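You operate a simulated robot arm through the tools that you are given. There is no shell and no other tool.

The job below is to be done with a simulated two-armed robot. You get a single attempt, and the scene is never put back.

JOB
Change the pack over to 12 V.
Fine: the emergency button is in; leave it in, main plug to PARK, one press of the green button; orange link into the 12 V socket; main plug back into MAIN, then emergency button out so the display shows the pack's own volts, a little over the socket's print.
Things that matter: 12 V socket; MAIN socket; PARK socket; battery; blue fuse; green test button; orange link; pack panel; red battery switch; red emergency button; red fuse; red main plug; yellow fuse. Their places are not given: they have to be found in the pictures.

Only the result counts: the job must be done as asked and must still hold three seconds after the hand-in. Knocking over, shifting, dropping, spilling or breaking anything else fails it.

ROBOT AND FRAMES
Two 7-joint arms with two-finger parallel grippers on one trunk that stands fixed in place. Base frame: the origin is at the foot of the trunk, x ahead of it, y to its left, z up. Lengths are in mm, angles in rad, forces in N, time in s.
The left shoulder is at [71, 156, 1105], the right one opposite. Each reaches about 1231 mm from its shoulder. Payload 3.91 kg a hand.
Tool frame (each hand has its own): the origin (TCP) lies between the finger pads and is the grasp point; the fingertips stand 30 mm ahead of it; z points along the fingers, y is the line along which they close. The gripper opens to 110 mm. The fingers are 20 mm wide and 10 mm thick; the gripper's body (48 by 112 mm) begins 55 mm behind the TCP.
Orientation is that of the tool frame in the base frame, as a unit quaternion [w, x, y, z]. With the fingers straight down and closing along the base's y, the tool's x points along the base's -x, its y along +y and its z along -z.

CONTROLS
- The arms move only by the tool jog_arm. It takes "left_steps", "right_steps" or both (then of equal length, played together; a hand with none holds still); each is text: rows parted by semicolons, each of 7 numbers parted by spaces: the opening, from 0 (shut) to 1 (fully open), then the shift along the base's x, y, z in mm, then the turn, a rotation vector about the base's x, y, z in rad. In form: hand tx ty tz ax ay az; .... A call has 1 to 20 rows; each row shifts and turns the commanded pose from where the row before left it. Each row takes 0.2 s and may step no farther than 50 mm and 0.15 rad from the row before; otherwise, or with a gripper value out of range, the whole call is refused. A pose out of reach is approached as far as the arm can. The call stops where the force on the tool passes 40 N (or 10 N more than at its start, if that is more) or the arm is blocked; 0.2 s more then pass. The fingers move at their own pace (about 108 mm/s each) and stop on an object; they squeeze with about 23 N. The grip force told is the motor's: it shows also when the fingers shut on nothing. Time passes only in rows, and 0.2 s behind the last, so rows that do not move let the fingers close. The reply holds the time, the measured pose of the TCP, the force on the tool along the base axes, the opening and the grip force, in the units named above and with some noise, with the torque about the TCP (base axes, N m) and any sound that the robot's microphone picked up.
- Cameras (640 x 400 px; columns grow to the right, rows downward): "scene" is now at [142, 14.5, 1348]; the picture's right is [0.16, -0.99, -0.00], its down [-0.41, -0.07, -0.91] and it looks along [0.90, 0.15, -0.42] (base axes); focal length 361 px, centre (320, 200). "left" rides on the left gripper at [72, -17, -103] in its tool frame; the picture's right is [0.23, 0.97, 0.00], its down [-0.76, 0.18, -0.62] and it looks along [-0.61, 0.14, 0.78] (tool axes); focal length 222 px, centre (320, 200). "right" rides on the right gripper at [72, 17, -103] in its tool frame; the picture's right is [-0.23, 0.97, 0.00], its down [-0.76, -0.18, -0.62] and it looks along [-0.61, -0.14, 0.78] (tool axes); focal length 222 px, centre (320, 200).
- get_image(camera): a new picture of that camera. It takes no simulated time.
- slide_trunk(by): slides the trunk up (or, below 0, down) by that many mm; the arms and the scene camera ride with it, the base frame stays. It gives what a move gives, with no picture.
- turn_head(pan, tilt): turns the head with the scene camera to pan (to the left, within 1.501 rad either way) and tilt (down, from -0.506 to 1.204), counted from straight ahead of the robot. It gives what a move gives.
- point_at(camera, pixels): for up to 12 pixels [column, row] of the newest picture of that camera ("zoom" is the newest enlarged one), the place [x, y, z] in the base frame of the surface seen there, good to about 2 mm. It takes no simulated time.
- inspect(camera, box): a new picture of the part [left, top, right, bottom] of that camera's present view, enlarged. It takes no simulated time.
- job_done(): hands the job in; it is judged then, once.

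Leave the grippers open and the arms clear of the work at the hand-in unless told otherwise.

The tools are called after "Emit:" as name(argument=value, ...) on one line, values as JSON. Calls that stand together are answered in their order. jog_arm: Moves the arms, as the interface text tells. Its arguments: {"type":"object","properties":{"left_steps":{"type":"string"},"right_steps":{"type":"string"}},"required":[]} The other tools are called the same way: slide_trunk (by) moves the trunk up or down; turn_head (pan, tilt) turns the head that bears the scene camera; get_image (camera) takes a picture; point_at (camera, pixels) gives the place of the surface under pixels of a picture; inspect (camera, box) takes an enlarged picture of a part of a camera's view; job_done () hands the job in.

At the start:

```text
clock: 0.0
left_tcp_pos: [805.5, 370.7, 1189.0]
left_orientation: [0.0, 0.0, 1.0, 0.0]
left_force: [-0.1, 0.6, 0.5]
left_moment: [0.01, -0.01, 0.0]
left_grip_width: 110.1
left_grip_force: 0.1
right_tcp_pos: [667.0, -211.6, 1104.2]
right_orientation: [0.0, 0.001, 1.0, 0.0]
right_force: [0.8, -0.1, 0.2]
right_moment: [-0.02, 0.04, 0.0]
right_grip_width: 110.1
right_grip_force: 0.0
trunk travel left (down, up): [-550.0, 390.0]
head pan, tilt (commanded): [0.164, 0.433]
```

scene: 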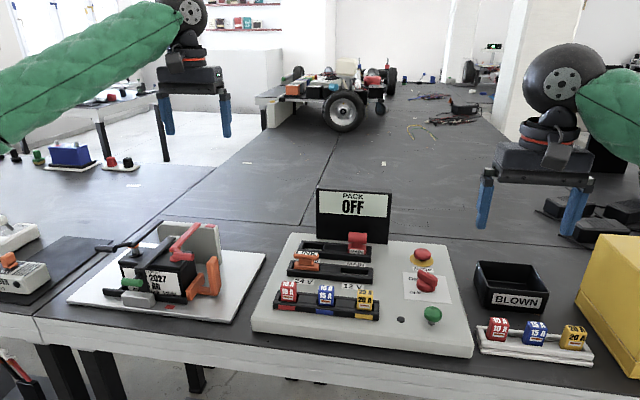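
right: 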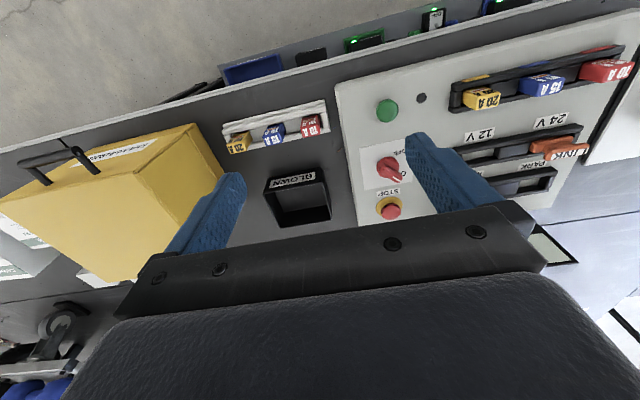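
left: 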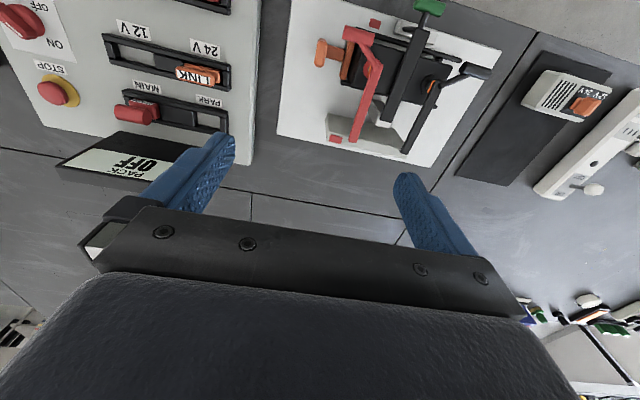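

I see the pack panel in the middle of the scene view, with the display reading OFF. I'll take enlarged pictures of the panel to read the details before moving.

Emit:
inspect(camera="scene", box=[250, 180, 480, 360])

Emit:
inspect(camera="left", box=[0, 0, 280, 180])

Emit:
inspect(camera="right", box=[330, 10, 640, 220])

```text
2.22 times, centred on (365, 270) of scene
```

zoom: 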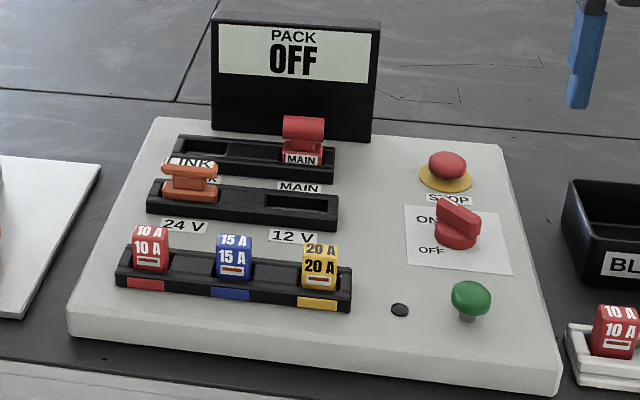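

```text
2.22 times, centred on (140, 90) of left
```

zoom: 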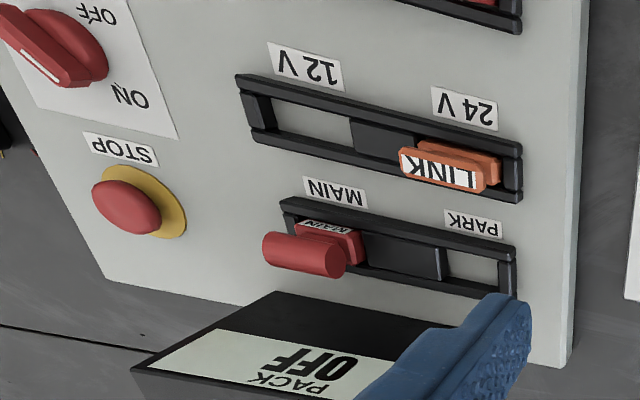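

```text
1.90 times, centred on (485, 115) of right
```

zoom: 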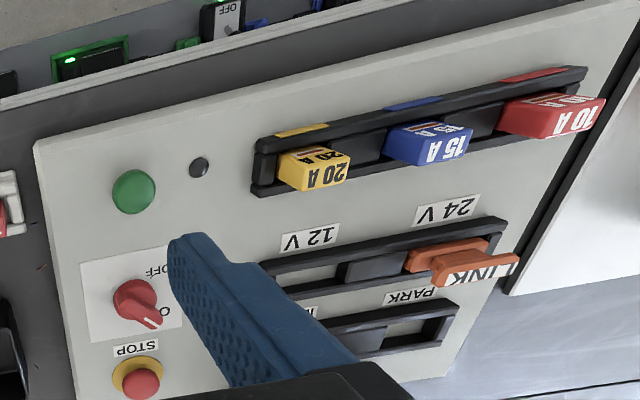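

The link sits in the 24 V socket, the main plug in MAIN, and the display shows OFF. Next I look closer at the fuses, the emergency button and the battery switch.

Emit:
inspect(camera="scene", box=[265, 270, 390, 330])

Emit:
inspect(camera="scene", box=[385, 235, 465, 335])

Emit:
inspect(camera="scene", box=[280, 220, 385, 285])

Emit:
inspect(camera="scene", box=[60, 210, 270, 330])

Emit:
inspect(camera="scene", box=[465, 230, 640, 380])

```text
5.12 times, centred on (328, 300) of scene
```

zoom: 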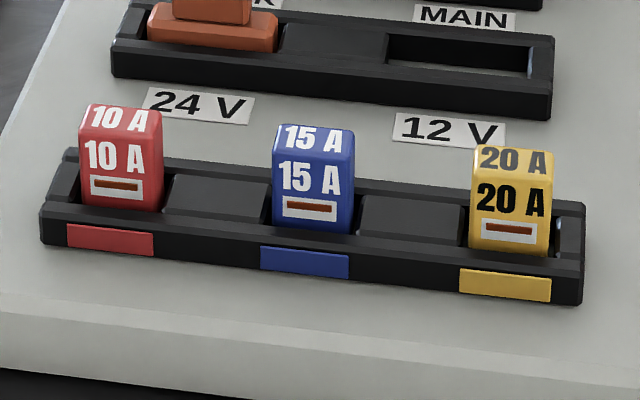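

```text
4.00 times, centred on (425, 285) of scene
```

zoom: 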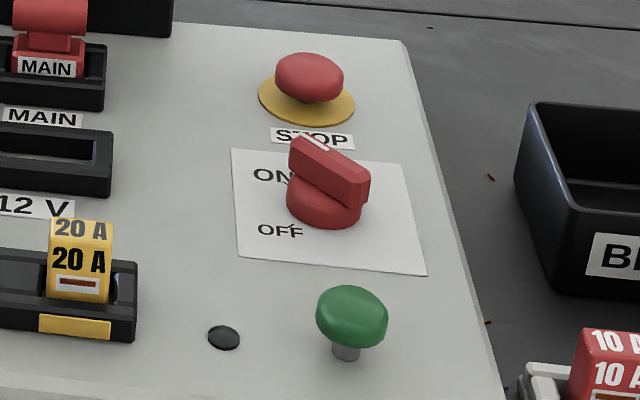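

```text
6.10 times, centred on (332, 252) of scene
```

zoom: 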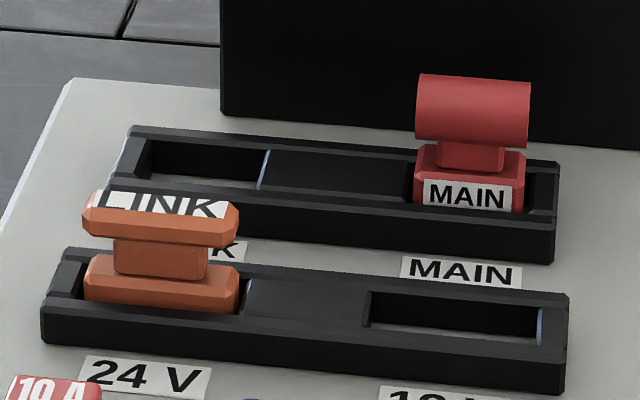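

```text
3.05 times, centred on (165, 270) of scene
```

zoom: 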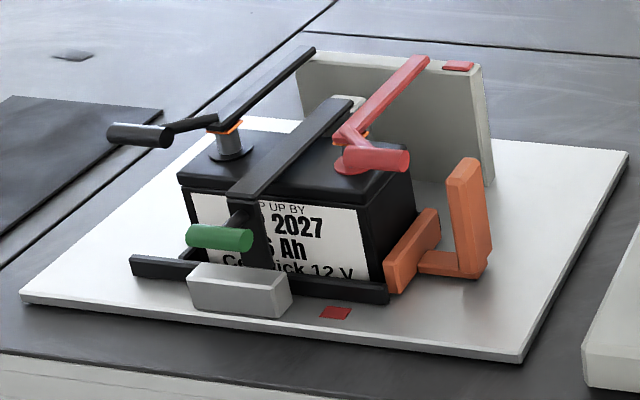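

```text
2.67 times, centred on (552, 305) of scene
```

zoom: 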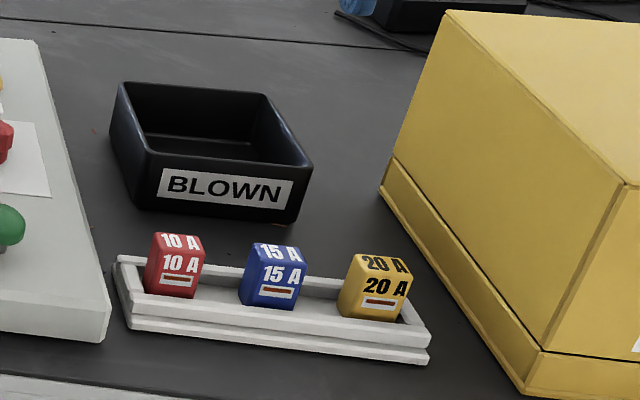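

The fuses are whole, the battery switch points to ON. Now I measure places: I take an enlarged view of the sockets and read the 3D positions there.

Emit:
inspect(camera="scene", box=[280, 220, 385, 285])

Emit:
point_at(camera="zoom", pixels=[[472, 110], [420, 100], [526, 100], [468, 196], [418, 180], [522, 180], [140, 140], [545, 180], [160, 225], [115, 135], [225, 155], [490, 220]])

Emit:
point_at(camera="zoom", pixels=[[160, 205], [90, 225], [232, 230], [160, 265], [90, 285], [235, 295], [455, 325], [380, 310], [540, 325], [300, 300], [50, 280], [555, 325]])

```text
6.10 times, centred on (332, 252) of scene
```

zoom: 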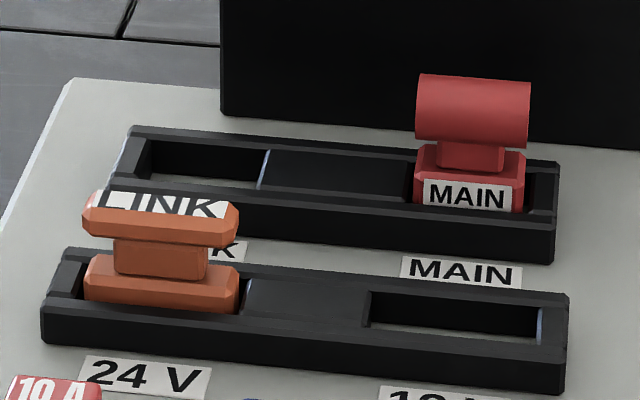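

```text
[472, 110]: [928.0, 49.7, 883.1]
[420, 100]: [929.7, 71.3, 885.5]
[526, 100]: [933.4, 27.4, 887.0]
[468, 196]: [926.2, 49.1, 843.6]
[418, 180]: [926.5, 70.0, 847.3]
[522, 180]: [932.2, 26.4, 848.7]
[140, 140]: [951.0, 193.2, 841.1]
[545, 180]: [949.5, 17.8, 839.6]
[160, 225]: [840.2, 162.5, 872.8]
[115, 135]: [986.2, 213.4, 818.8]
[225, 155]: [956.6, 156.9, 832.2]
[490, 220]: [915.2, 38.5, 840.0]
```

```text
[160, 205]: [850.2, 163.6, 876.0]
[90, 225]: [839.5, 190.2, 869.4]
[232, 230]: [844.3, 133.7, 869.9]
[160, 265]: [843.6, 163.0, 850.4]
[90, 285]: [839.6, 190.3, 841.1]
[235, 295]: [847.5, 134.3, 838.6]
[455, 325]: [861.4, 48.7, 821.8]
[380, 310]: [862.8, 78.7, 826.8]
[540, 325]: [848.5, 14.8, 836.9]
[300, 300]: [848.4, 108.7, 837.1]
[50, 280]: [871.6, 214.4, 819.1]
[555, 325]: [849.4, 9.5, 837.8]
```

I have first positions (main plug handle about [928, 50, 885], link about [845, 163, 872]). I turn the head to centre on the panel for better measuring.

Emit:
turn_head(pan=0.04, tilt=0.6)

Emit:
get_image(camera="scene")

```text
clock: 0.7
left_tcp_pos: [805.7, 370.2, 1189.3]
left_orientation: [0.0, 0.0, 1.0, 0.001]
left_force: [0.4, 0.3, 0.3]
left_moment: [-0.01, 0.01, -0.04]
left_grip_width: 109.8
left_grip_force: 0.1
right_tcp_pos: [666.8, -210.5, 1103.7]
right_orientation: [0.0, -0.001, 1.0, 0.0]
right_force: [-0.1, 0.0, 0.1]
right_moment: [-0.03, 0.0, 0.0]
right_grip_width: 110.3
right_grip_force: 0.0
trunk travel left (down, up): [-550.0, 390.0]
head pan, tilt (commanded): [0.04, 0.6]
```

```text
taken
```

scene: 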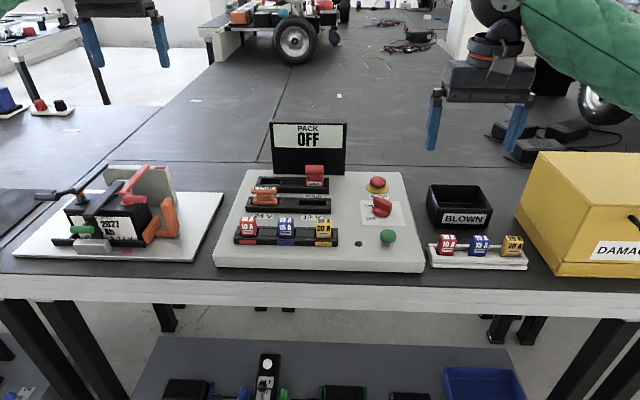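

The panel is now near the picture's centre (columns 213-425, rows 120-272). I enlarge the two rails and read points on them.

Emit:
inspect(camera="scene", box=[240, 155, 344, 220])

```text
6.15 times, centred on (292, 188) of scene
```

zoom: 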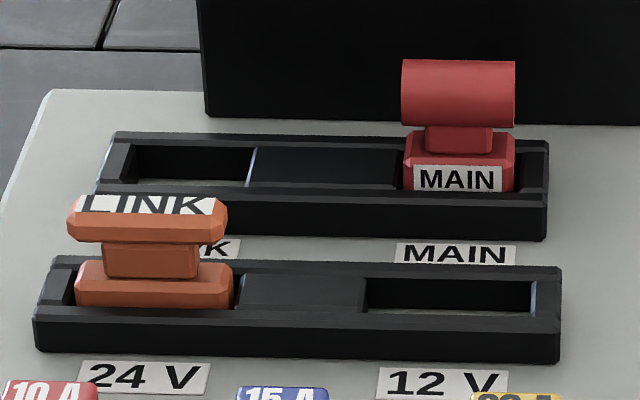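

Emit:
point_at(camera="zoom", pixels=[[44, 312], [555, 325], [236, 190], [540, 198], [380, 190], [118, 160], [540, 165], [60, 265], [550, 275], [245, 292], [362, 295], [535, 295]])

Emit:
point_at(camera="zoom", pixels=[[248, 165], [140, 158], [398, 170], [190, 170], [190, 186], [450, 298], [450, 312], [445, 255], [230, 250], [20, 240], [580, 240], [540, 155]])

Emit:
point_at(camera="zoom", pixels=[[404, 95], [513, 95], [458, 65], [458, 118], [410, 150], [510, 150], [72, 205], [224, 210], [145, 195], [80, 290], [230, 295], [150, 225]])

```text
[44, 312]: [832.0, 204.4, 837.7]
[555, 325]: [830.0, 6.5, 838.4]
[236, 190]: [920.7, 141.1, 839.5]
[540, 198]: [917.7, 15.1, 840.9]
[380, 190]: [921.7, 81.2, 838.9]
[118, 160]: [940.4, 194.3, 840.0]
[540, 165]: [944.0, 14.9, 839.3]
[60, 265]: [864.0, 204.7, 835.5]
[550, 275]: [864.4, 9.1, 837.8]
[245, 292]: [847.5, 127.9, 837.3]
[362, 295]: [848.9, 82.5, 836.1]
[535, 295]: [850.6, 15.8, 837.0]
```

```text
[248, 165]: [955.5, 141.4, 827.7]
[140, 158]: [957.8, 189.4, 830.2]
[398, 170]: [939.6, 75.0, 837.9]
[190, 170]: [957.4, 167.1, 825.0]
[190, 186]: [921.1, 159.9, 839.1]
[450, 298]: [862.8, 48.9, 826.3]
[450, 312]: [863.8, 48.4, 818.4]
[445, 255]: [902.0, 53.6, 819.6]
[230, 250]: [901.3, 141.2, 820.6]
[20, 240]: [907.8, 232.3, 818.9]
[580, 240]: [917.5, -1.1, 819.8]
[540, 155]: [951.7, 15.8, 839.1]
```

```text
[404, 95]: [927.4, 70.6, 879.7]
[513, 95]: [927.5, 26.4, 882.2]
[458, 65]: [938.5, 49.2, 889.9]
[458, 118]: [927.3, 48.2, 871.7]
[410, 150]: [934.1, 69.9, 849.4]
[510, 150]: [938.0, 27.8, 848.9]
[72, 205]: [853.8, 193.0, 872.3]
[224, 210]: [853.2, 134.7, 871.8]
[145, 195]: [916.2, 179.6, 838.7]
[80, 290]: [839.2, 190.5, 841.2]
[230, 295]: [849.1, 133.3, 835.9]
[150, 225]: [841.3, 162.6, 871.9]
```

Rail tops lie at z≈839, panel face at z≈820. Plug centre y≈48.5, PARK pocket centre y≈166; link centre y≈162, 12 V pocket centre y≈48.5. Now I enlarge the right side: emergency button, switch, green button, and the display.

Emit:
inspect(camera="scene", box=[345, 165, 425, 255])

Emit:
point_at(camera="zoom", pixels=[[320, 100], [320, 60], [320, 80]])

```text
4.44 times, centred on (385, 210) of scene
```

zoom: 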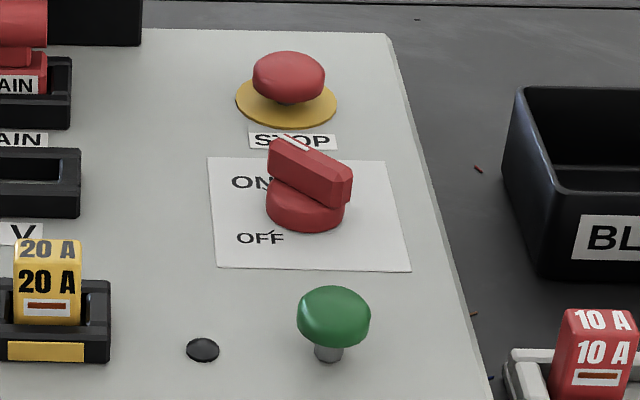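

```text
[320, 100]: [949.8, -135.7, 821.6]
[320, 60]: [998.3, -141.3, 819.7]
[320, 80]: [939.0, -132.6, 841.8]
```

I read the emergency button (289,75), switch, green button (334,315) and the yellow ring.

Emit:
point_at(camera="zoom", pixels=[[289, 55], [289, 75], [289, 95], [256, 78], [323, 80], [289, 118], [238, 100], [334, 100], [289, 103], [285, 98]])

Emit:
point_at(camera="zoom", pixels=[[334, 290], [334, 315], [334, 338], [299, 318], [368, 318], [329, 355], [202, 350], [310, 160], [290, 145], [340, 180], [305, 215], [420, 300]])

Emit:
inspect(camera="scene", box=[360, 165, 400, 205])

Emit:
inspect(camera="right", box=[340, 80, 460, 230])

Emit:
inspect(camera="left", box=[0, 40, 120, 120])

```text
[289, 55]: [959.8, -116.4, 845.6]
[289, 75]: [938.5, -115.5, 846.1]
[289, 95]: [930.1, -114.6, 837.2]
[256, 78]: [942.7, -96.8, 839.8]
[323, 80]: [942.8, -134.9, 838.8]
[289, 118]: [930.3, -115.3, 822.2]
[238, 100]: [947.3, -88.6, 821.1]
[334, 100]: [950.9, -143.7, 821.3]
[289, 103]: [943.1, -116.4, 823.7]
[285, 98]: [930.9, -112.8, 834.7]
```

```text
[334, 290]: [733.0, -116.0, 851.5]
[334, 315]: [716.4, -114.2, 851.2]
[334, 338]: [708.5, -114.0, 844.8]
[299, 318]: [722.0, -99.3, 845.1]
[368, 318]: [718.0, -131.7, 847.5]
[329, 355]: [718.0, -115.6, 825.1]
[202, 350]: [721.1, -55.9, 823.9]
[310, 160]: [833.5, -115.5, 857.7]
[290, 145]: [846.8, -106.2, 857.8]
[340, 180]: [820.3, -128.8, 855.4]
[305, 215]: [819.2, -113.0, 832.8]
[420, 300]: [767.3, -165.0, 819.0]
```

```text
10.00 times, centred on (380, 185) of scene
```

zoom: 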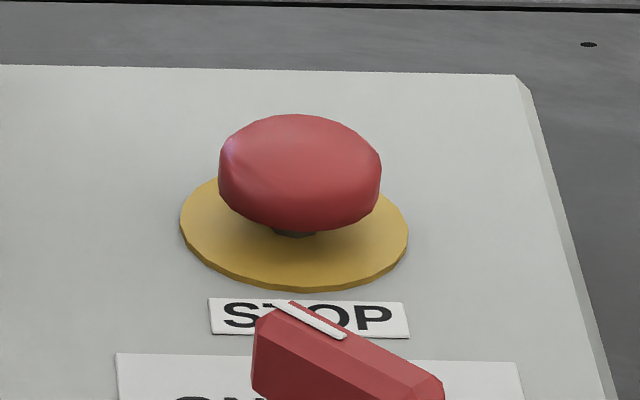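

```text
2.67 times, centred on (400, 155) of right
```

zoom: 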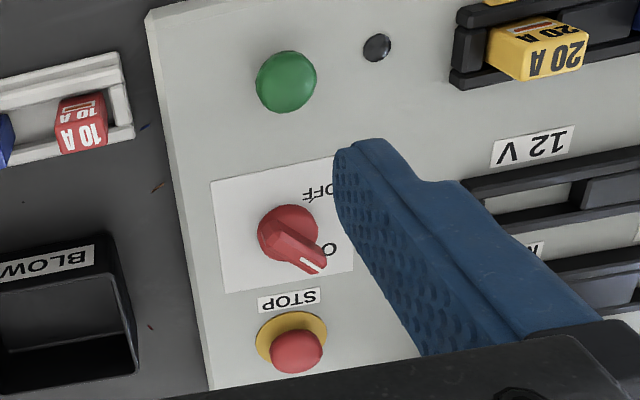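

```text
5.00 times, centred on (60, 80) of left
```

zoom: 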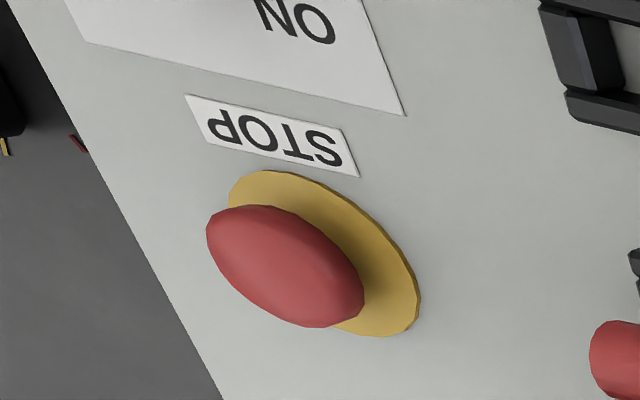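

The emergency button's dome spans z≈833-848 about centre [947, -115]; the green cap's top is z≈853 at about [722, -115]. I check the display's top and body extents so the hand stays clear of it.

Emit:
point_at(camera="scene", pixels=[[309, 124], [275, 124], [343, 126], [275, 168], [343, 165], [309, 160], [220, 262], [422, 268], [247, 172], [404, 174]])

```text
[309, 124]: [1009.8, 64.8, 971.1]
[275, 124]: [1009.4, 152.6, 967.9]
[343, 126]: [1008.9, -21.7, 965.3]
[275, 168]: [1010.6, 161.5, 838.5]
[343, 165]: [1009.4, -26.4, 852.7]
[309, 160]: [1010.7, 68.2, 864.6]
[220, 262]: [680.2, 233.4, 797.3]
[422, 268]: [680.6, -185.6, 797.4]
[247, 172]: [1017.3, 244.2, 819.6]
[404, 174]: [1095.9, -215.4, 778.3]
```

The display's face is at x≈1010, top z≈971, and the panel is aligned with the base axes. I now bring the left hand over the main plug, to about [938, 48.5, 1000], gripper open about 70 mm.

Emit:
jog_arm(left_steps="0.65 18.9 -46 0 0 0 0; 0.65 18.9 -46 0 0 0 0; 0.65 18.9 -46 0 0 0 0; 0.65 18.9 -46 0 0 0 0; 0.65 18.9 -46 0 0 0 0; 0.65 18.9 -46 0 0 0 0; 0.65 19 -46 0 0 0 0; 0.65 0 0 -47 0 0 0; 0.65 0 0 -47 0 0 0; 0.65 0 0 -47 0 0 0; 0.65 0 0 -48 0 0 0; 0.65 0 0 0 0 0 0")

Emit:
get_image(camera="left")

Emit:
get_image(camera="scene")

```text
clock: 3.3
left_tcp_pos: [935.9, 47.8, 1002.2]
left_orientation: [0.0, 0.0, 1.0, 0.0]
left_force: [-0.2, 0.3, 0.4]
left_moment: [-0.01, -0.04, 0.05]
left_grip_width: 71.7
left_grip_force: 0.1
right_tcp_pos: [666.0, -210.2, 1103.6]
right_orientation: [0.0, 0.0, 1.0, 0.0]
right_force: [0.1, 0.1, 1.0]
right_moment: [0.02, -0.03, 0.0]
right_grip_width: 109.9
right_grip_force: 0.1
trunk travel left (down, up): [-550.0, 390.0]
head pan, tilt (commanded): [0.04, 0.6]
```

```text
taken
```

left: 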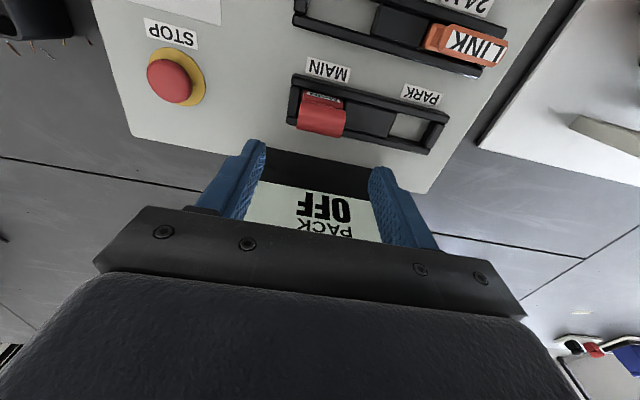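

```text
taken
```

scene: 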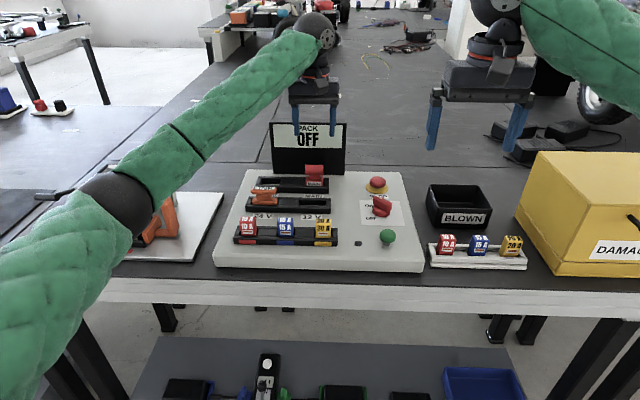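

The left hand is above the plug; the display face is seen between the fingers. I check the elbow's height over the battery at scene (118,210) and measure the plug, PARK pocket and link from the wrist camera.

Emit:
point_at(camera="scene", pixels=[[118, 210], [118, 240], [165, 200], [160, 235], [140, 150], [80, 290]])

Emit:
inspect(camera="left", box=[280, 0, 520, 160])

```text
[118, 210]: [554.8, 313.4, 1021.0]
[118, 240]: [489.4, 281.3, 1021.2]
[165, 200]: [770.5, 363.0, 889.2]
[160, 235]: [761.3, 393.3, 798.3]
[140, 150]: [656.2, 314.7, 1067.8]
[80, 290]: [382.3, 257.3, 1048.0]
```

```text
2.50 times, centred on (400, 80) of left
```

zoom: 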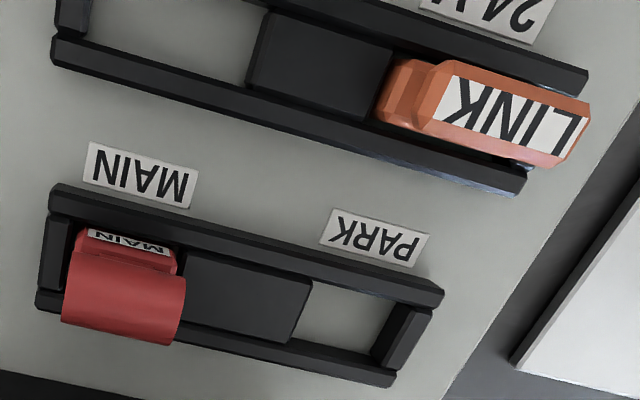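

Elbow is at z≈1020, well above the battery parts (z≈889). I read the plug and pocket edges in this enlarged wrist picture.

Emit:
point_at(camera="zoom", pixels=[[300, 340], [388, 358], [308, 290], [405, 310], [64, 305], [182, 325], [125, 265], [125, 310], [80, 262], [182, 275], [345, 320], [370, 350]])

Emit:
point_at(camera="zoom", pixels=[[430, 290], [410, 335], [385, 380], [50, 192], [40, 300], [55, 235], [75, 235], [60, 310], [130, 340], [200, 260], [185, 330], [100, 345]])

Emit:
point_at(camera="zoom", pixels=[[440, 75], [430, 130], [565, 165], [585, 105], [505, 115], [248, 60], [262, 20], [90, 20], [80, 60], [245, 85], [170, 40], [60, 45]])

```text
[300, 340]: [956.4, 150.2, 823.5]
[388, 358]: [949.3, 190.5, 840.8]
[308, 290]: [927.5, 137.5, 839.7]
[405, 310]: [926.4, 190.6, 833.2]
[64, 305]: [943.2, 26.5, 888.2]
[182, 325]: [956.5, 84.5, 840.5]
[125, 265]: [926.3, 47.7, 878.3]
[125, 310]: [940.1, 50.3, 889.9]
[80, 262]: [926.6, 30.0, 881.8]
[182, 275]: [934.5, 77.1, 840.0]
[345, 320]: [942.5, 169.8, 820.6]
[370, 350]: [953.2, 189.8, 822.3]
```

```text
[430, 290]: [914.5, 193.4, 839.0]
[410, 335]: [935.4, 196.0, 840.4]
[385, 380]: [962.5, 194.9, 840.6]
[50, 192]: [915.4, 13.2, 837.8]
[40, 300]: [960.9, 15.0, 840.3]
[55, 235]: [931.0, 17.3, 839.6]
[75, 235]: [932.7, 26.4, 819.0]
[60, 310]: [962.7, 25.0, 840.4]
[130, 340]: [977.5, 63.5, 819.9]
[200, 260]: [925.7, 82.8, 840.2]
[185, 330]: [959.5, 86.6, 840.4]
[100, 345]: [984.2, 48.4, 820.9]
```

```text
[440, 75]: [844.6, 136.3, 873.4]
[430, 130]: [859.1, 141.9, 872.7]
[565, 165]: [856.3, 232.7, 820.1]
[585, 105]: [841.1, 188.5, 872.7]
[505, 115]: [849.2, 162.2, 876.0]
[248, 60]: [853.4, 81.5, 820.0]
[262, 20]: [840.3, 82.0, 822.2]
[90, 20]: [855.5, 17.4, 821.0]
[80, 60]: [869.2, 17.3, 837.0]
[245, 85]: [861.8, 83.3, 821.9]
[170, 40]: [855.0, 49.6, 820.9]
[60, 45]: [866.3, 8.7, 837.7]
```

Plug handle: centre about [938.5, 48.7], z 866-890. PARK pocket spans y≈141-190 (centre ≈165.5). I lower the left hand around the plug's handle, stopping partway to read the pose.

Emit:
jog_arm(left_steps="0.65 0 0 -35 0 0 0; 0.65 0 0 -35 0 0 0; 0.65 0 0 -35 0 0 0; 0.65 0 0 0 0 0 0; 0.65 0 0 0 0 0 0")

Emit:
get_image(camera="left")

Emit:
inspect(camera="scene", box=[240, 80, 400, 220])

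```text
clock: 4.5
left_tcp_pos: [938.0, 48.8, 894.3]
left_orientation: [-0.001, 0.0, 1.0, -0.001]
left_force: [0.5, -0.7, 0.5]
left_moment: [-0.01, -0.04, 0.03]
left_grip_width: 71.5
left_grip_force: 0.0
right_tcp_pos: [668.5, -211.8, 1103.5]
right_orientation: [0.001, 0.0, 1.0, 0.0]
right_force: [0.2, -0.3, -1.1]
right_moment: [-0.03, 0.04, 0.0]
right_grip_width: 109.9
right_grip_force: 0.0
trunk travel left (down, up): [-550.0, 390.0]
head pan, tilt (commanded): [0.04, 0.6]
```

```text
taken
```

left: 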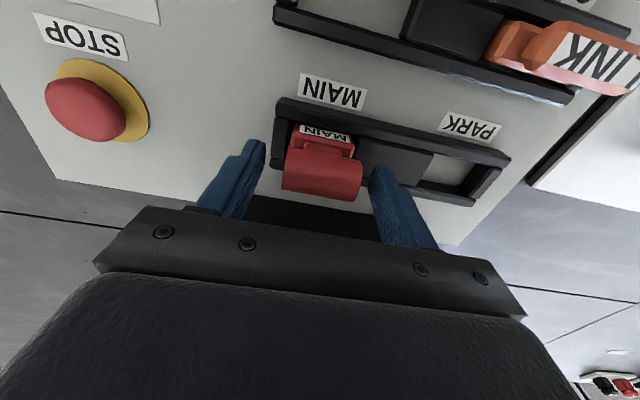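

```text
2.86 times, centred on (320, 150) of scene
```

zoom: 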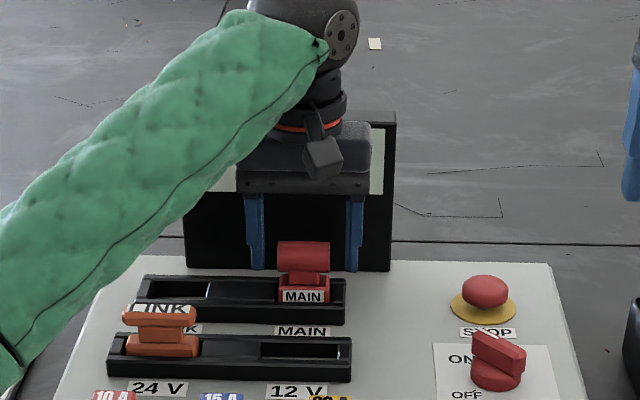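

The plug sits midway between the fingers. I lower 17 mm more (tips at about z 847, above the rail top 840) and close on the plug.

Emit:
jog_arm(left_steps="0.65 0.5 0 -9 0 0 0; 0.65 0 0 -8 0 0 0; 0.65 0 0 0 0 0 0; 0.3 0 0 0 0 0 0; 0.3 0 0 0 0 0 0; 0.3 0 0 0 0 0 0; 0.3 0 0 0 0 0 0")

Emit:
get_image(camera="left")

Emit:
inspect(camera="scene", box=[270, 130, 350, 190])

```text
clock: 6.1
left_tcp_pos: [938.2, 48.4, 880.1]
left_orientation: [0.001, 0.0, 1.0, 0.0]
left_force: [0.8, 0.2, 1.9]
left_moment: [-0.01, -0.03, -0.01]
left_grip_width: 46.0
left_grip_force: 23.0
right_tcp_pos: [667.3, -212.0, 1103.7]
right_orientation: [0.0, -0.001, 1.0, 0.0]
right_force: [-0.1, -0.8, -1.0]
right_moment: [-0.03, 0.0, -0.03]
right_grip_width: 110.1
right_grip_force: 0.1
trunk travel left (down, up): [-550.0, 390.0]
head pan, tilt (commanded): [0.04, 0.6]
```

```text
taken
```

left: 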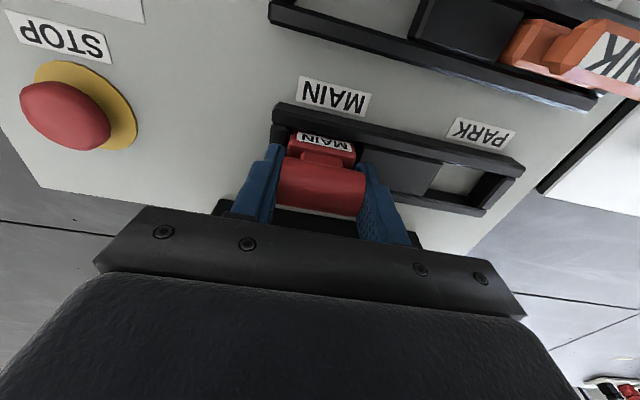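

```text
6.67 times, centred on (310, 160) of scene
```

zoom: 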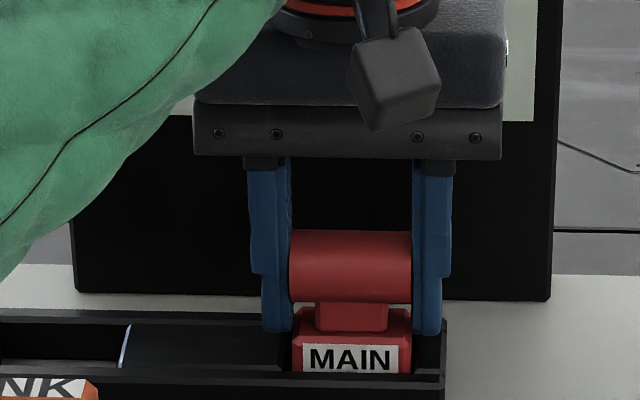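

Gripped: 46 mm width at 23 N, TCP [938.2, 48.4, ~879]. I pull the plug straight up 45 mm in small rows.

Emit:
jog_arm(left_steps="0.3 0 0 4 0 0 0; 0.3 0 0 4 0 0 0; 0.3 0 0 4 0 0 0; 0.3 0 0 6 0 0 0; 0.3 0 0 8 0 0 0; 0.3 0 0 10 0 0 0; 0.3 0 0 12 0 0 0; 0.3 0 0 0 0 0 0")

Emit:
get_image(camera="left")

Emit:
inspect(camera="scene", box=[230, 110, 350, 200])

```text
clock: 7.9
left_tcp_pos: [938.9, 48.1, 925.5]
left_orientation: [-0.001, 0.001, 1.0, 0.0]
left_force: [0.5, -0.8, -0.3]
left_moment: [0.01, 0.0, 0.01]
left_grip_width: 45.5
left_grip_force: 23.1
right_tcp_pos: [668.1, -210.4, 1103.7]
right_orientation: [0.0, 0.001, 1.0, 0.0]
right_force: [-0.3, 0.0, 0.2]
right_moment: [0.01, -0.02, 0.0]
right_grip_width: 109.9
right_grip_force: 0.0
trunk travel left (down, up): [-550.0, 390.0]
head pan, tilt (commanded): [0.04, 0.6]
```

```text
taken
```

left: 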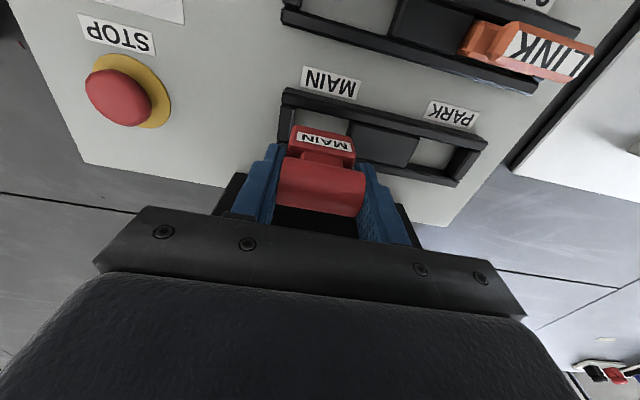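

```text
4.44 times, centred on (290, 155) of scene
```

zoom: 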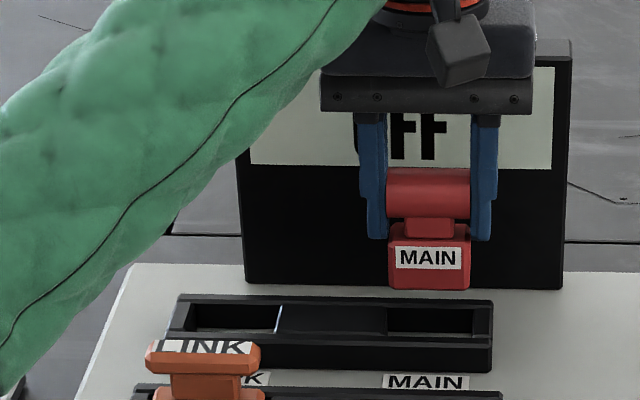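

The plug is out and hangs straight. Now I enlarge the empty plug rail to measure the MAIN and PARK pockets exactly.

Emit:
inspect(camera="scene", box=[255, 165, 335, 200])

Emit:
inspect(camera="left", box=[270, 70, 500, 200])

```text
8.00 times, centred on (295, 182) of scene
```

zoom: 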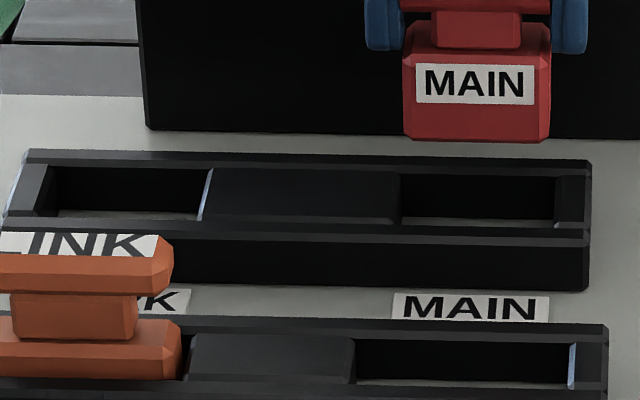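

```text
2.78 times, centred on (385, 135) of left
```

zoom: 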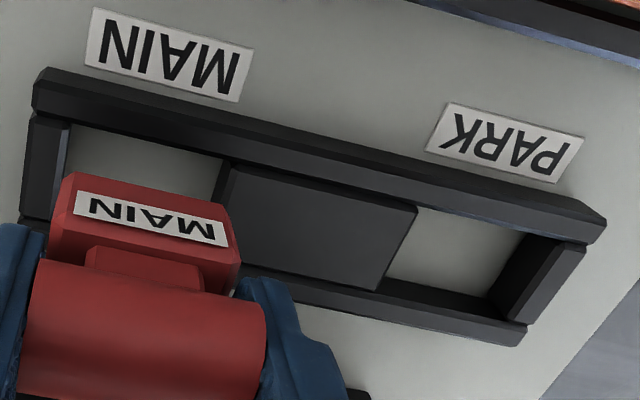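

I read pocket edges in this wrist zoom: divider edges near (410,220)/(232,172) and end-block edges near (560,248)/(66,135).

Emit:
point_at(camera="zoom", pixels=[[408, 215], [378, 282], [560, 250], [516, 312], [234, 172], [62, 135], [450, 195], [590, 225], [420, 305], [45, 95], [470, 250], [145, 170]])

Emit:
inspect(camera="scene", box=[255, 165, 335, 200])

Emit:
point_at(camera="zoom", pixels=[[212, 195], [203, 205], [398, 195], [402, 180], [55, 180], [38, 195], [557, 200], [575, 200], [300, 172], [300, 222], [300, 234], [300, 160]])

Emit:
point_at(camera="zoom", pixels=[[405, 100], [549, 100], [475, 110], [475, 135], [410, 130], [545, 130], [350, 355], [360, 365], [568, 365], [580, 365], [192, 355], [450, 350]])

```text
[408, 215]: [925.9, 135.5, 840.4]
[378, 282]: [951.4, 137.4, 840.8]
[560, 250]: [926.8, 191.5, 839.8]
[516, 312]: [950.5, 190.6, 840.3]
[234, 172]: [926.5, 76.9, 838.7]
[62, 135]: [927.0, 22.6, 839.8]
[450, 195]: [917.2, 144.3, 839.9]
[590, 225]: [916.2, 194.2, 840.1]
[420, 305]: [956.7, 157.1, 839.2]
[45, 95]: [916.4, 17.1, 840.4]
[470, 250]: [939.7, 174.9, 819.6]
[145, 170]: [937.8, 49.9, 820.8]
```

```text
8.00 times, centred on (295, 182) of scene
```

zoom: 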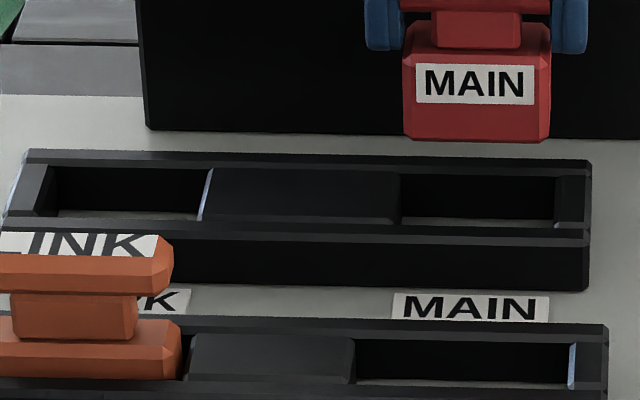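

```text
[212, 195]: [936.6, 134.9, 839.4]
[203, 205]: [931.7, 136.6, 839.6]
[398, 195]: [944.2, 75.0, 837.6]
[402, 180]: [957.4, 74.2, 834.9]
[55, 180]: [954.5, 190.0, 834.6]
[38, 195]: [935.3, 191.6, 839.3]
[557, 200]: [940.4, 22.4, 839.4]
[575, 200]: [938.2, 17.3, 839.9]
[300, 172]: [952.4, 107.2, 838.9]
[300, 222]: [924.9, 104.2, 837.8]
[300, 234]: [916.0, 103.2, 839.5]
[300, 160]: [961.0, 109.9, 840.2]
```

```text
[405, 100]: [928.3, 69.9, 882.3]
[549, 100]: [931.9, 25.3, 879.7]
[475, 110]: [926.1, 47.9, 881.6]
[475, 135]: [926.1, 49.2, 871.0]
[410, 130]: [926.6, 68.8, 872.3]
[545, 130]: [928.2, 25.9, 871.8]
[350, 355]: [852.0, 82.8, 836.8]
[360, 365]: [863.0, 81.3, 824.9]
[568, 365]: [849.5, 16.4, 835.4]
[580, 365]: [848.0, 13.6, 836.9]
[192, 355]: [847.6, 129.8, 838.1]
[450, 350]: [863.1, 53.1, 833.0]
```

PARK pocket spans y 137.3-190.5, centre 164; MAIN pocket 22.7-75.5. The plug is 44 mm wide, so I shift it +115.7 mm in y at this height, then check before lowering.

Emit:
jog_arm(left_steps="0.3 0 20 0 0 0 0; 0.3 0 25 0 0 0 0; 0.3 0 25 0 0 0 0; 0.3 0 25 0 0 0 0; 0.3 0 20.7 0 0 0 0; 0.3 0 0 0 0 0 0; 0.3 0 0 0 0 0 0")

Emit:
get_image(camera="left")

Emit:
inspect(camera="scene", box=[230, 120, 330, 210])

```text
clock: 9.5
left_tcp_pos: [938.6, 163.9, 926.4]
left_orientation: [0.001, 0.001, 1.0, 0.001]
left_force: [-0.5, 0.3, -1.2]
left_moment: [0.01, -0.02, -0.01]
left_grip_width: 45.6
left_grip_force: 23.3
right_tcp_pos: [668.2, -210.7, 1103.5]
right_orientation: [0.0, -0.001, 1.0, 0.0]
right_force: [0.2, 0.4, -0.5]
right_moment: [0.02, -0.03, 0.01]
right_grip_width: 109.9
right_grip_force: 0.1
trunk travel left (down, up): [-550.0, 390.0]
head pan, tilt (commanded): [0.04, 0.6]
```

```text
taken
```

left: 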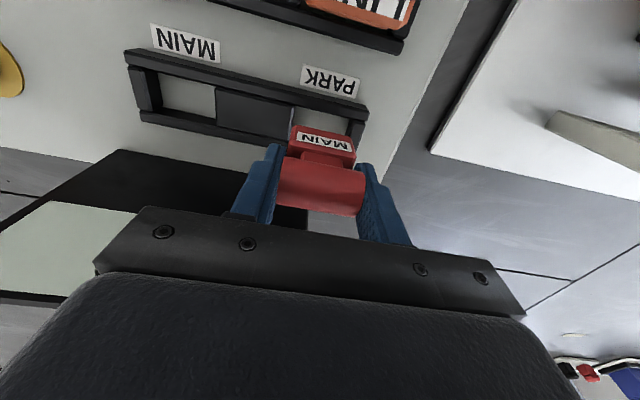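

```text
4.44 times, centred on (280, 165) of scene
```

zoom: 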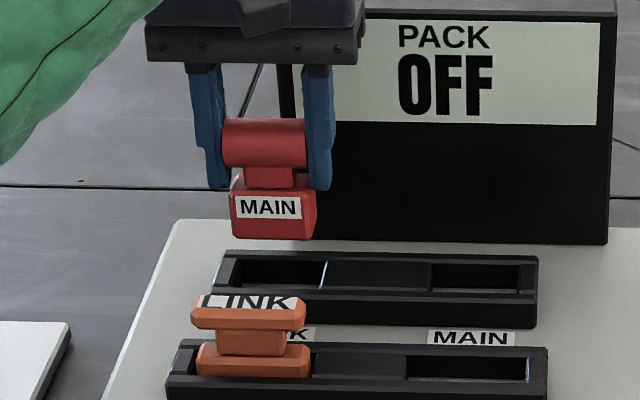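

The plug hangs over the PARK pocket at y≈163.9. I lower it slowly into the pocket (47 mm in small rows).

Emit:
jog_arm(left_steps="0.3 0 0 -10 0 0 0; 0.3 0 0 -8 0 0 0; 0.3 0 0 -6 0 0 0; 0.3 0 0 -5 0 0 0; 0.3 0 0 -5 0 0 0; 0.3 0 0 -4 0 0 0; 0.3 0 0 -4 0 0 0; 0.3 0 0 -3 0 0 0; 0.3 0 0 -2 0 0 0; 0.3 0 0 0 0 0 0")

Emit:
get_image(camera="left")

Emit:
inspect(camera="scene", box=[230, 120, 350, 210])

```text
clock: 11.7
left_tcp_pos: [937.5, 164.3, 880.0]
left_orientation: [-0.001, 0.0, 1.0, 0.0]
left_force: [0.3, 0.2, -1.4]
left_moment: [0.02, 0.01, 0.0]
left_grip_width: 45.8
left_grip_force: 23.3
right_tcp_pos: [667.4, -211.5, 1103.0]
right_orientation: [0.0, -0.001, 1.0, -0.001]
right_force: [0.2, -0.5, -0.3]
right_moment: [0.01, -0.07, 0.01]
right_grip_width: 110.1
right_grip_force: 0.2
trunk travel left (down, up): [-550.0, 390.0]
head pan, tilt (commanded): [0.04, 0.6]
```

```text
taken
```

left: 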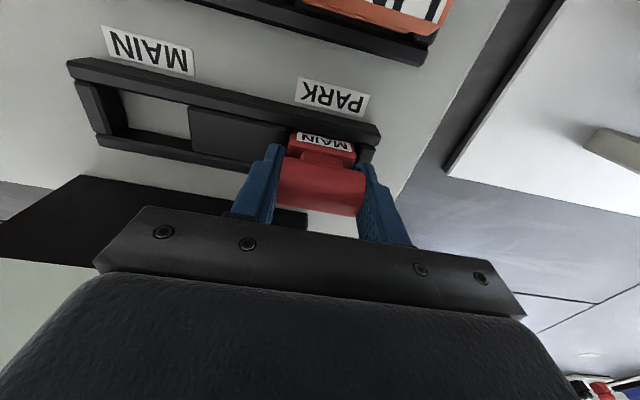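

```text
4.44 times, centred on (290, 165) of scene
```

zoom: 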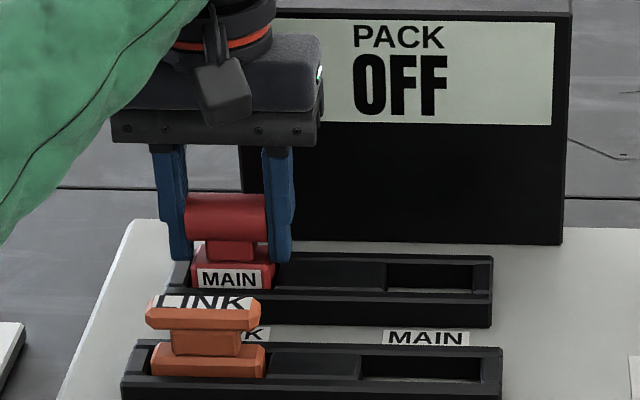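

The plug's base is down in the PARK pocket, no strong force yet. I press 2 mm further gently to make sure it is seated.

Emit:
jog_arm(left_steps="0.3 0 0 -1 0 0 0; 0.3 0 0 -1 0 0 0; 0.3 0 0 0 0 0 0")

```text
clock: 12.5
left_tcp_pos: [938.7, 164.2, 879.2]
left_orientation: [-0.001, 0.001, 1.0, 0.0]
left_force: [1.5, 0.5, 4.4]
left_moment: [-0.01, -0.08, -0.02]
left_grip_width: 45.7
left_grip_force: 23.2
right_tcp_pos: [667.3, -210.9, 1104.4]
right_orientation: [0.0, -0.001, 1.0, -0.001]
right_force: [0.7, 0.6, -1.5]
right_moment: [0.03, 0.0, -0.02]
right_grip_width: 110.0
right_grip_force: 0.1
trunk travel left (down, up): [-550.0, 390.0]
head pan, tilt (commanded): [0.04, 0.6]
```

Now 4.4 N upward force: it stands on the floor. I open the fingers and raise the hand clear.

Emit:
jog_arm(left_steps="0.65 0 0 0 0 0 0; 0.65 0 0 0 0 0 0; 0.65 0 0 5 0 0 0; 0.65 0 0 20 0 0 0; 0.65 0 0 40 0 0 0; 0.65 0 0 45 0 0 0; 0.65 0 0 0 0 0 0")

Emit:
get_image(camera="left")

Emit:
inspect(camera="scene", box=[230, 120, 350, 210])

```text
clock: 14.1
left_tcp_pos: [938.1, 163.9, 987.5]
left_orientation: [-0.001, 0.0, 1.0, 0.0]
left_force: [0.4, 0.8, 0.0]
left_moment: [-0.05, 0.02, 0.0]
left_grip_width: 71.4
left_grip_force: 0.1
right_tcp_pos: [666.9, -210.6, 1102.9]
right_orientation: [-0.001, 0.001, 1.0, 0.0]
right_force: [-0.4, 0.2, 0.0]
right_moment: [-0.01, -0.02, 0.0]
right_grip_width: 110.3
right_grip_force: 0.0
trunk travel left (down, up): [-550.0, 390.0]
head pan, tilt (commanded): [0.04, 0.6]
```

```text
taken
```

left: 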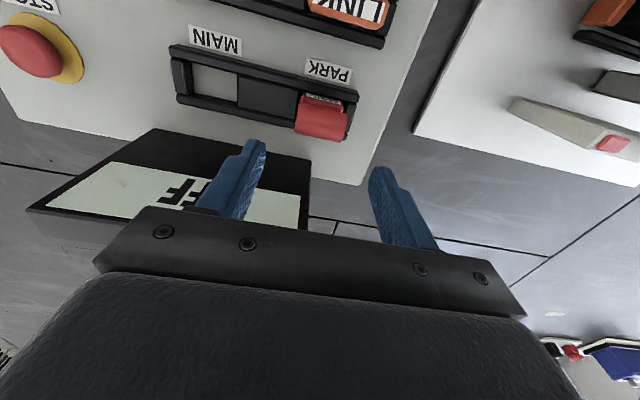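

```text
4.44 times, centred on (290, 165) of scene
```

zoom: 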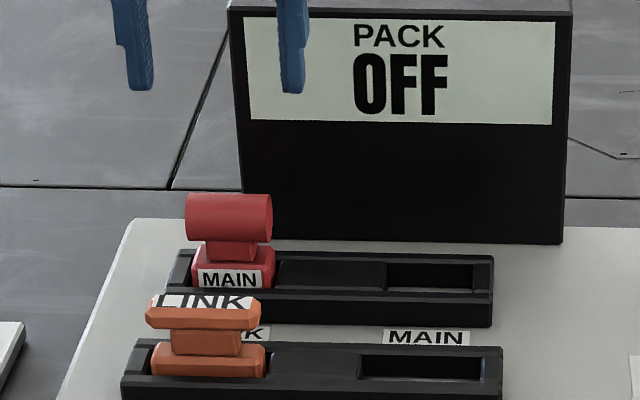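

The plug stands in PARK like it stood in MAIN. I verify its height, and then bring the right hand, closed, over the green button at about [723, -115].

Emit:
point_at(camera="zoom", pixels=[[230, 198], [230, 215], [190, 220], [270, 220], [230, 278], [200, 255], [268, 255]])

Emit:
jog_arm(right_steps="0 18.7 32 0 0 0 0; 0 18.7 32 0 0 0 0; 0 18.6 31.5 0 0 0 0; 0 0 0 -40 0 0 0; 0 0 0 -40 0 0 0; 0 0 0 -40 0 0 0; 0 0 0 -40 0 0 0; 0 0 0 0 0 0 0; 0 0 0 0 0 0 0")

Emit:
get_image(camera="right")

Emit:
inspect(camera="scene", box=[330, 140, 440, 270])

```text
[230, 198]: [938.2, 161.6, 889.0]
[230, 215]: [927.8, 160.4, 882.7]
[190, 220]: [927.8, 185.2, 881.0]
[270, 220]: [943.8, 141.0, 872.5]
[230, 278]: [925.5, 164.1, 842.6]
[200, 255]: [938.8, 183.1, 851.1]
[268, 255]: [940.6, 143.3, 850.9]
```

```text
clock: 16.1
left_tcp_pos: [938.3, 163.6, 986.9]
left_orientation: [0.0, 0.0, 1.0, 0.0]
left_force: [-0.3, -0.1, -0.2]
left_moment: [0.02, 0.01, 0.01]
left_grip_width: 71.6
left_grip_force: 0.1
right_tcp_pos: [724.1, -115.6, 943.9]
right_orientation: [0.0, 0.001, 1.0, 0.0]
right_force: [-0.2, 0.3, 0.8]
right_moment: [0.0, 0.03, 0.0]
right_grip_width: 0.0
right_grip_force: 22.6
trunk travel left (down, up): [-550.0, 390.0]
head pan, tilt (commanded): [0.04, 0.6]
```

```text
taken
```

right: 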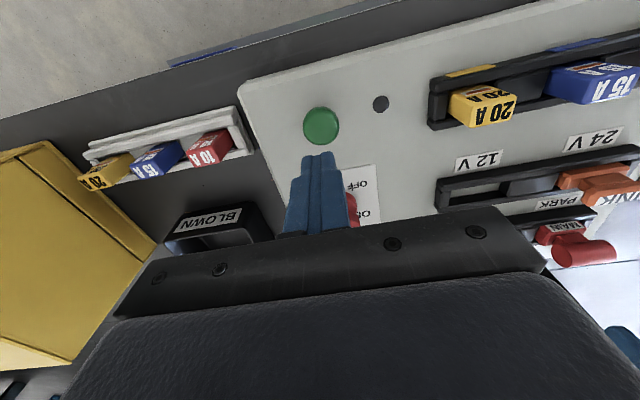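

```text
3.08 times, centred on (385, 205) of scene
```

zoom: 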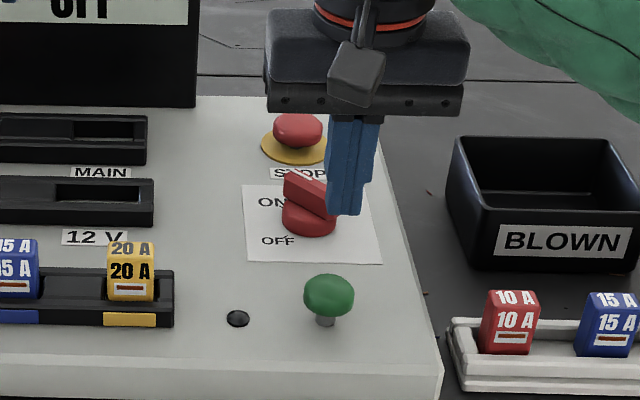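

The closed right fingers are above the green button. I measure its cap from the wrist camera around (321,126).

Emit:
point_at(camera="right", pixels=[[321, 126], [305, 126], [337, 126], [321, 110], [321, 142], [310, 115], [332, 138], [381, 104], [318, 155]])

```text
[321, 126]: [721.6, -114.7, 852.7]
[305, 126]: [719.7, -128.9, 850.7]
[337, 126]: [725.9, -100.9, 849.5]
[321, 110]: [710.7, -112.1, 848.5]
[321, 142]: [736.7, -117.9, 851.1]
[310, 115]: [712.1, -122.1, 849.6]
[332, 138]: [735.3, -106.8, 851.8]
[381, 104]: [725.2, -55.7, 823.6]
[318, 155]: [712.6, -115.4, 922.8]
```

The cap centre is about [724, -115, 853], right below the fingers. I lower to 2-3 mm above it first.

Emit:
jog_arm(right_steps="0 0 0 -30 0 0 0; 0 0 0 -20 0 0 0; 0 0 0 -5 0 0 0; 0 0 0 0 0 0 0")

Emit:
inspect(camera="scene", box=[345, 190, 425, 270])

```text
clock: 17.1
left_tcp_pos: [938.4, 162.7, 987.9]
left_orientation: [0.0, 0.0, 1.0, 0.0]
left_force: [-0.6, 0.1, -0.2]
left_moment: [0.05, 0.02, 0.02]
left_grip_width: 71.3
left_grip_force: 0.1
right_tcp_pos: [723.9, -115.8, 889.5]
right_orientation: [0.0, 0.0, 1.0, 0.0]
right_force: [-1.0, -1.0, -0.6]
right_moment: [0.02, 0.0, 0.02]
right_grip_width: 0.1
right_grip_force: 22.5
trunk travel left (down, up): [-550.0, 390.0]
head pan, tilt (commanded): [0.04, 0.6]
```

```text
5.00 times, centred on (385, 230) of scene
```

zoom: 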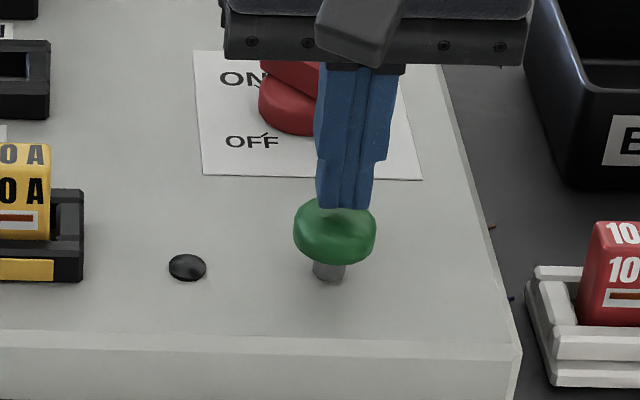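

Fingertips are about 6 mm above the cap. I press slowly: 11 mm down in small rows, and listen for a click without lifting yet.

Emit:
jog_arm(right_steps="0 0 0 -4 0 0 0; 0 0 0 -2 0 0 0; 0 0 0 -2 0 0 0; 0 0 0 -1.5 0 0 0; 0 0 0 -1.5 0 0 0; 0 0 0 0 0 0 0")

Emit:
inspect(camera="scene", box=[345, 190, 425, 270])

```text
clock: 18.5
left_tcp_pos: [937.6, 163.6, 988.1]
left_orientation: [0.0, 0.0, 1.0, 0.0]
left_force: [0.2, -0.3, -0.4]
left_moment: [-0.01, -0.01, 0.03]
left_grip_width: 71.5
left_grip_force: 0.1
right_tcp_pos: [722.2, -114.5, 876.9]
right_orientation: [0.0, 0.0, 1.0, 0.0]
right_force: [-0.6, 0.0, 2.5]
right_moment: [-0.01, 0.01, -0.01]
right_grip_width: 0.0
right_grip_force: 23.3
trunk travel left (down, up): [-550.0, 390.0]
head pan, tilt (commanded): [0.04, 0.6]
heard: click
```

```text
5.00 times, centred on (385, 230) of scene
```

zoom: 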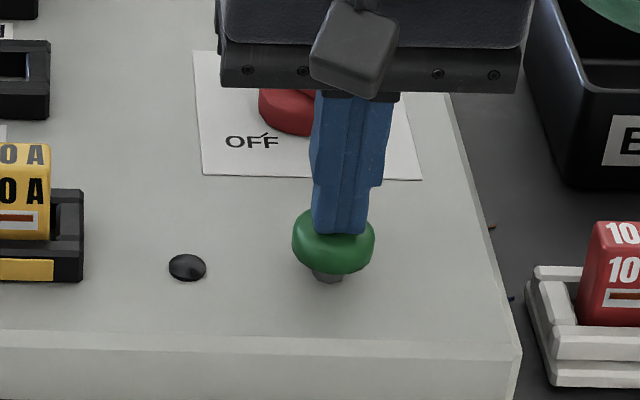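

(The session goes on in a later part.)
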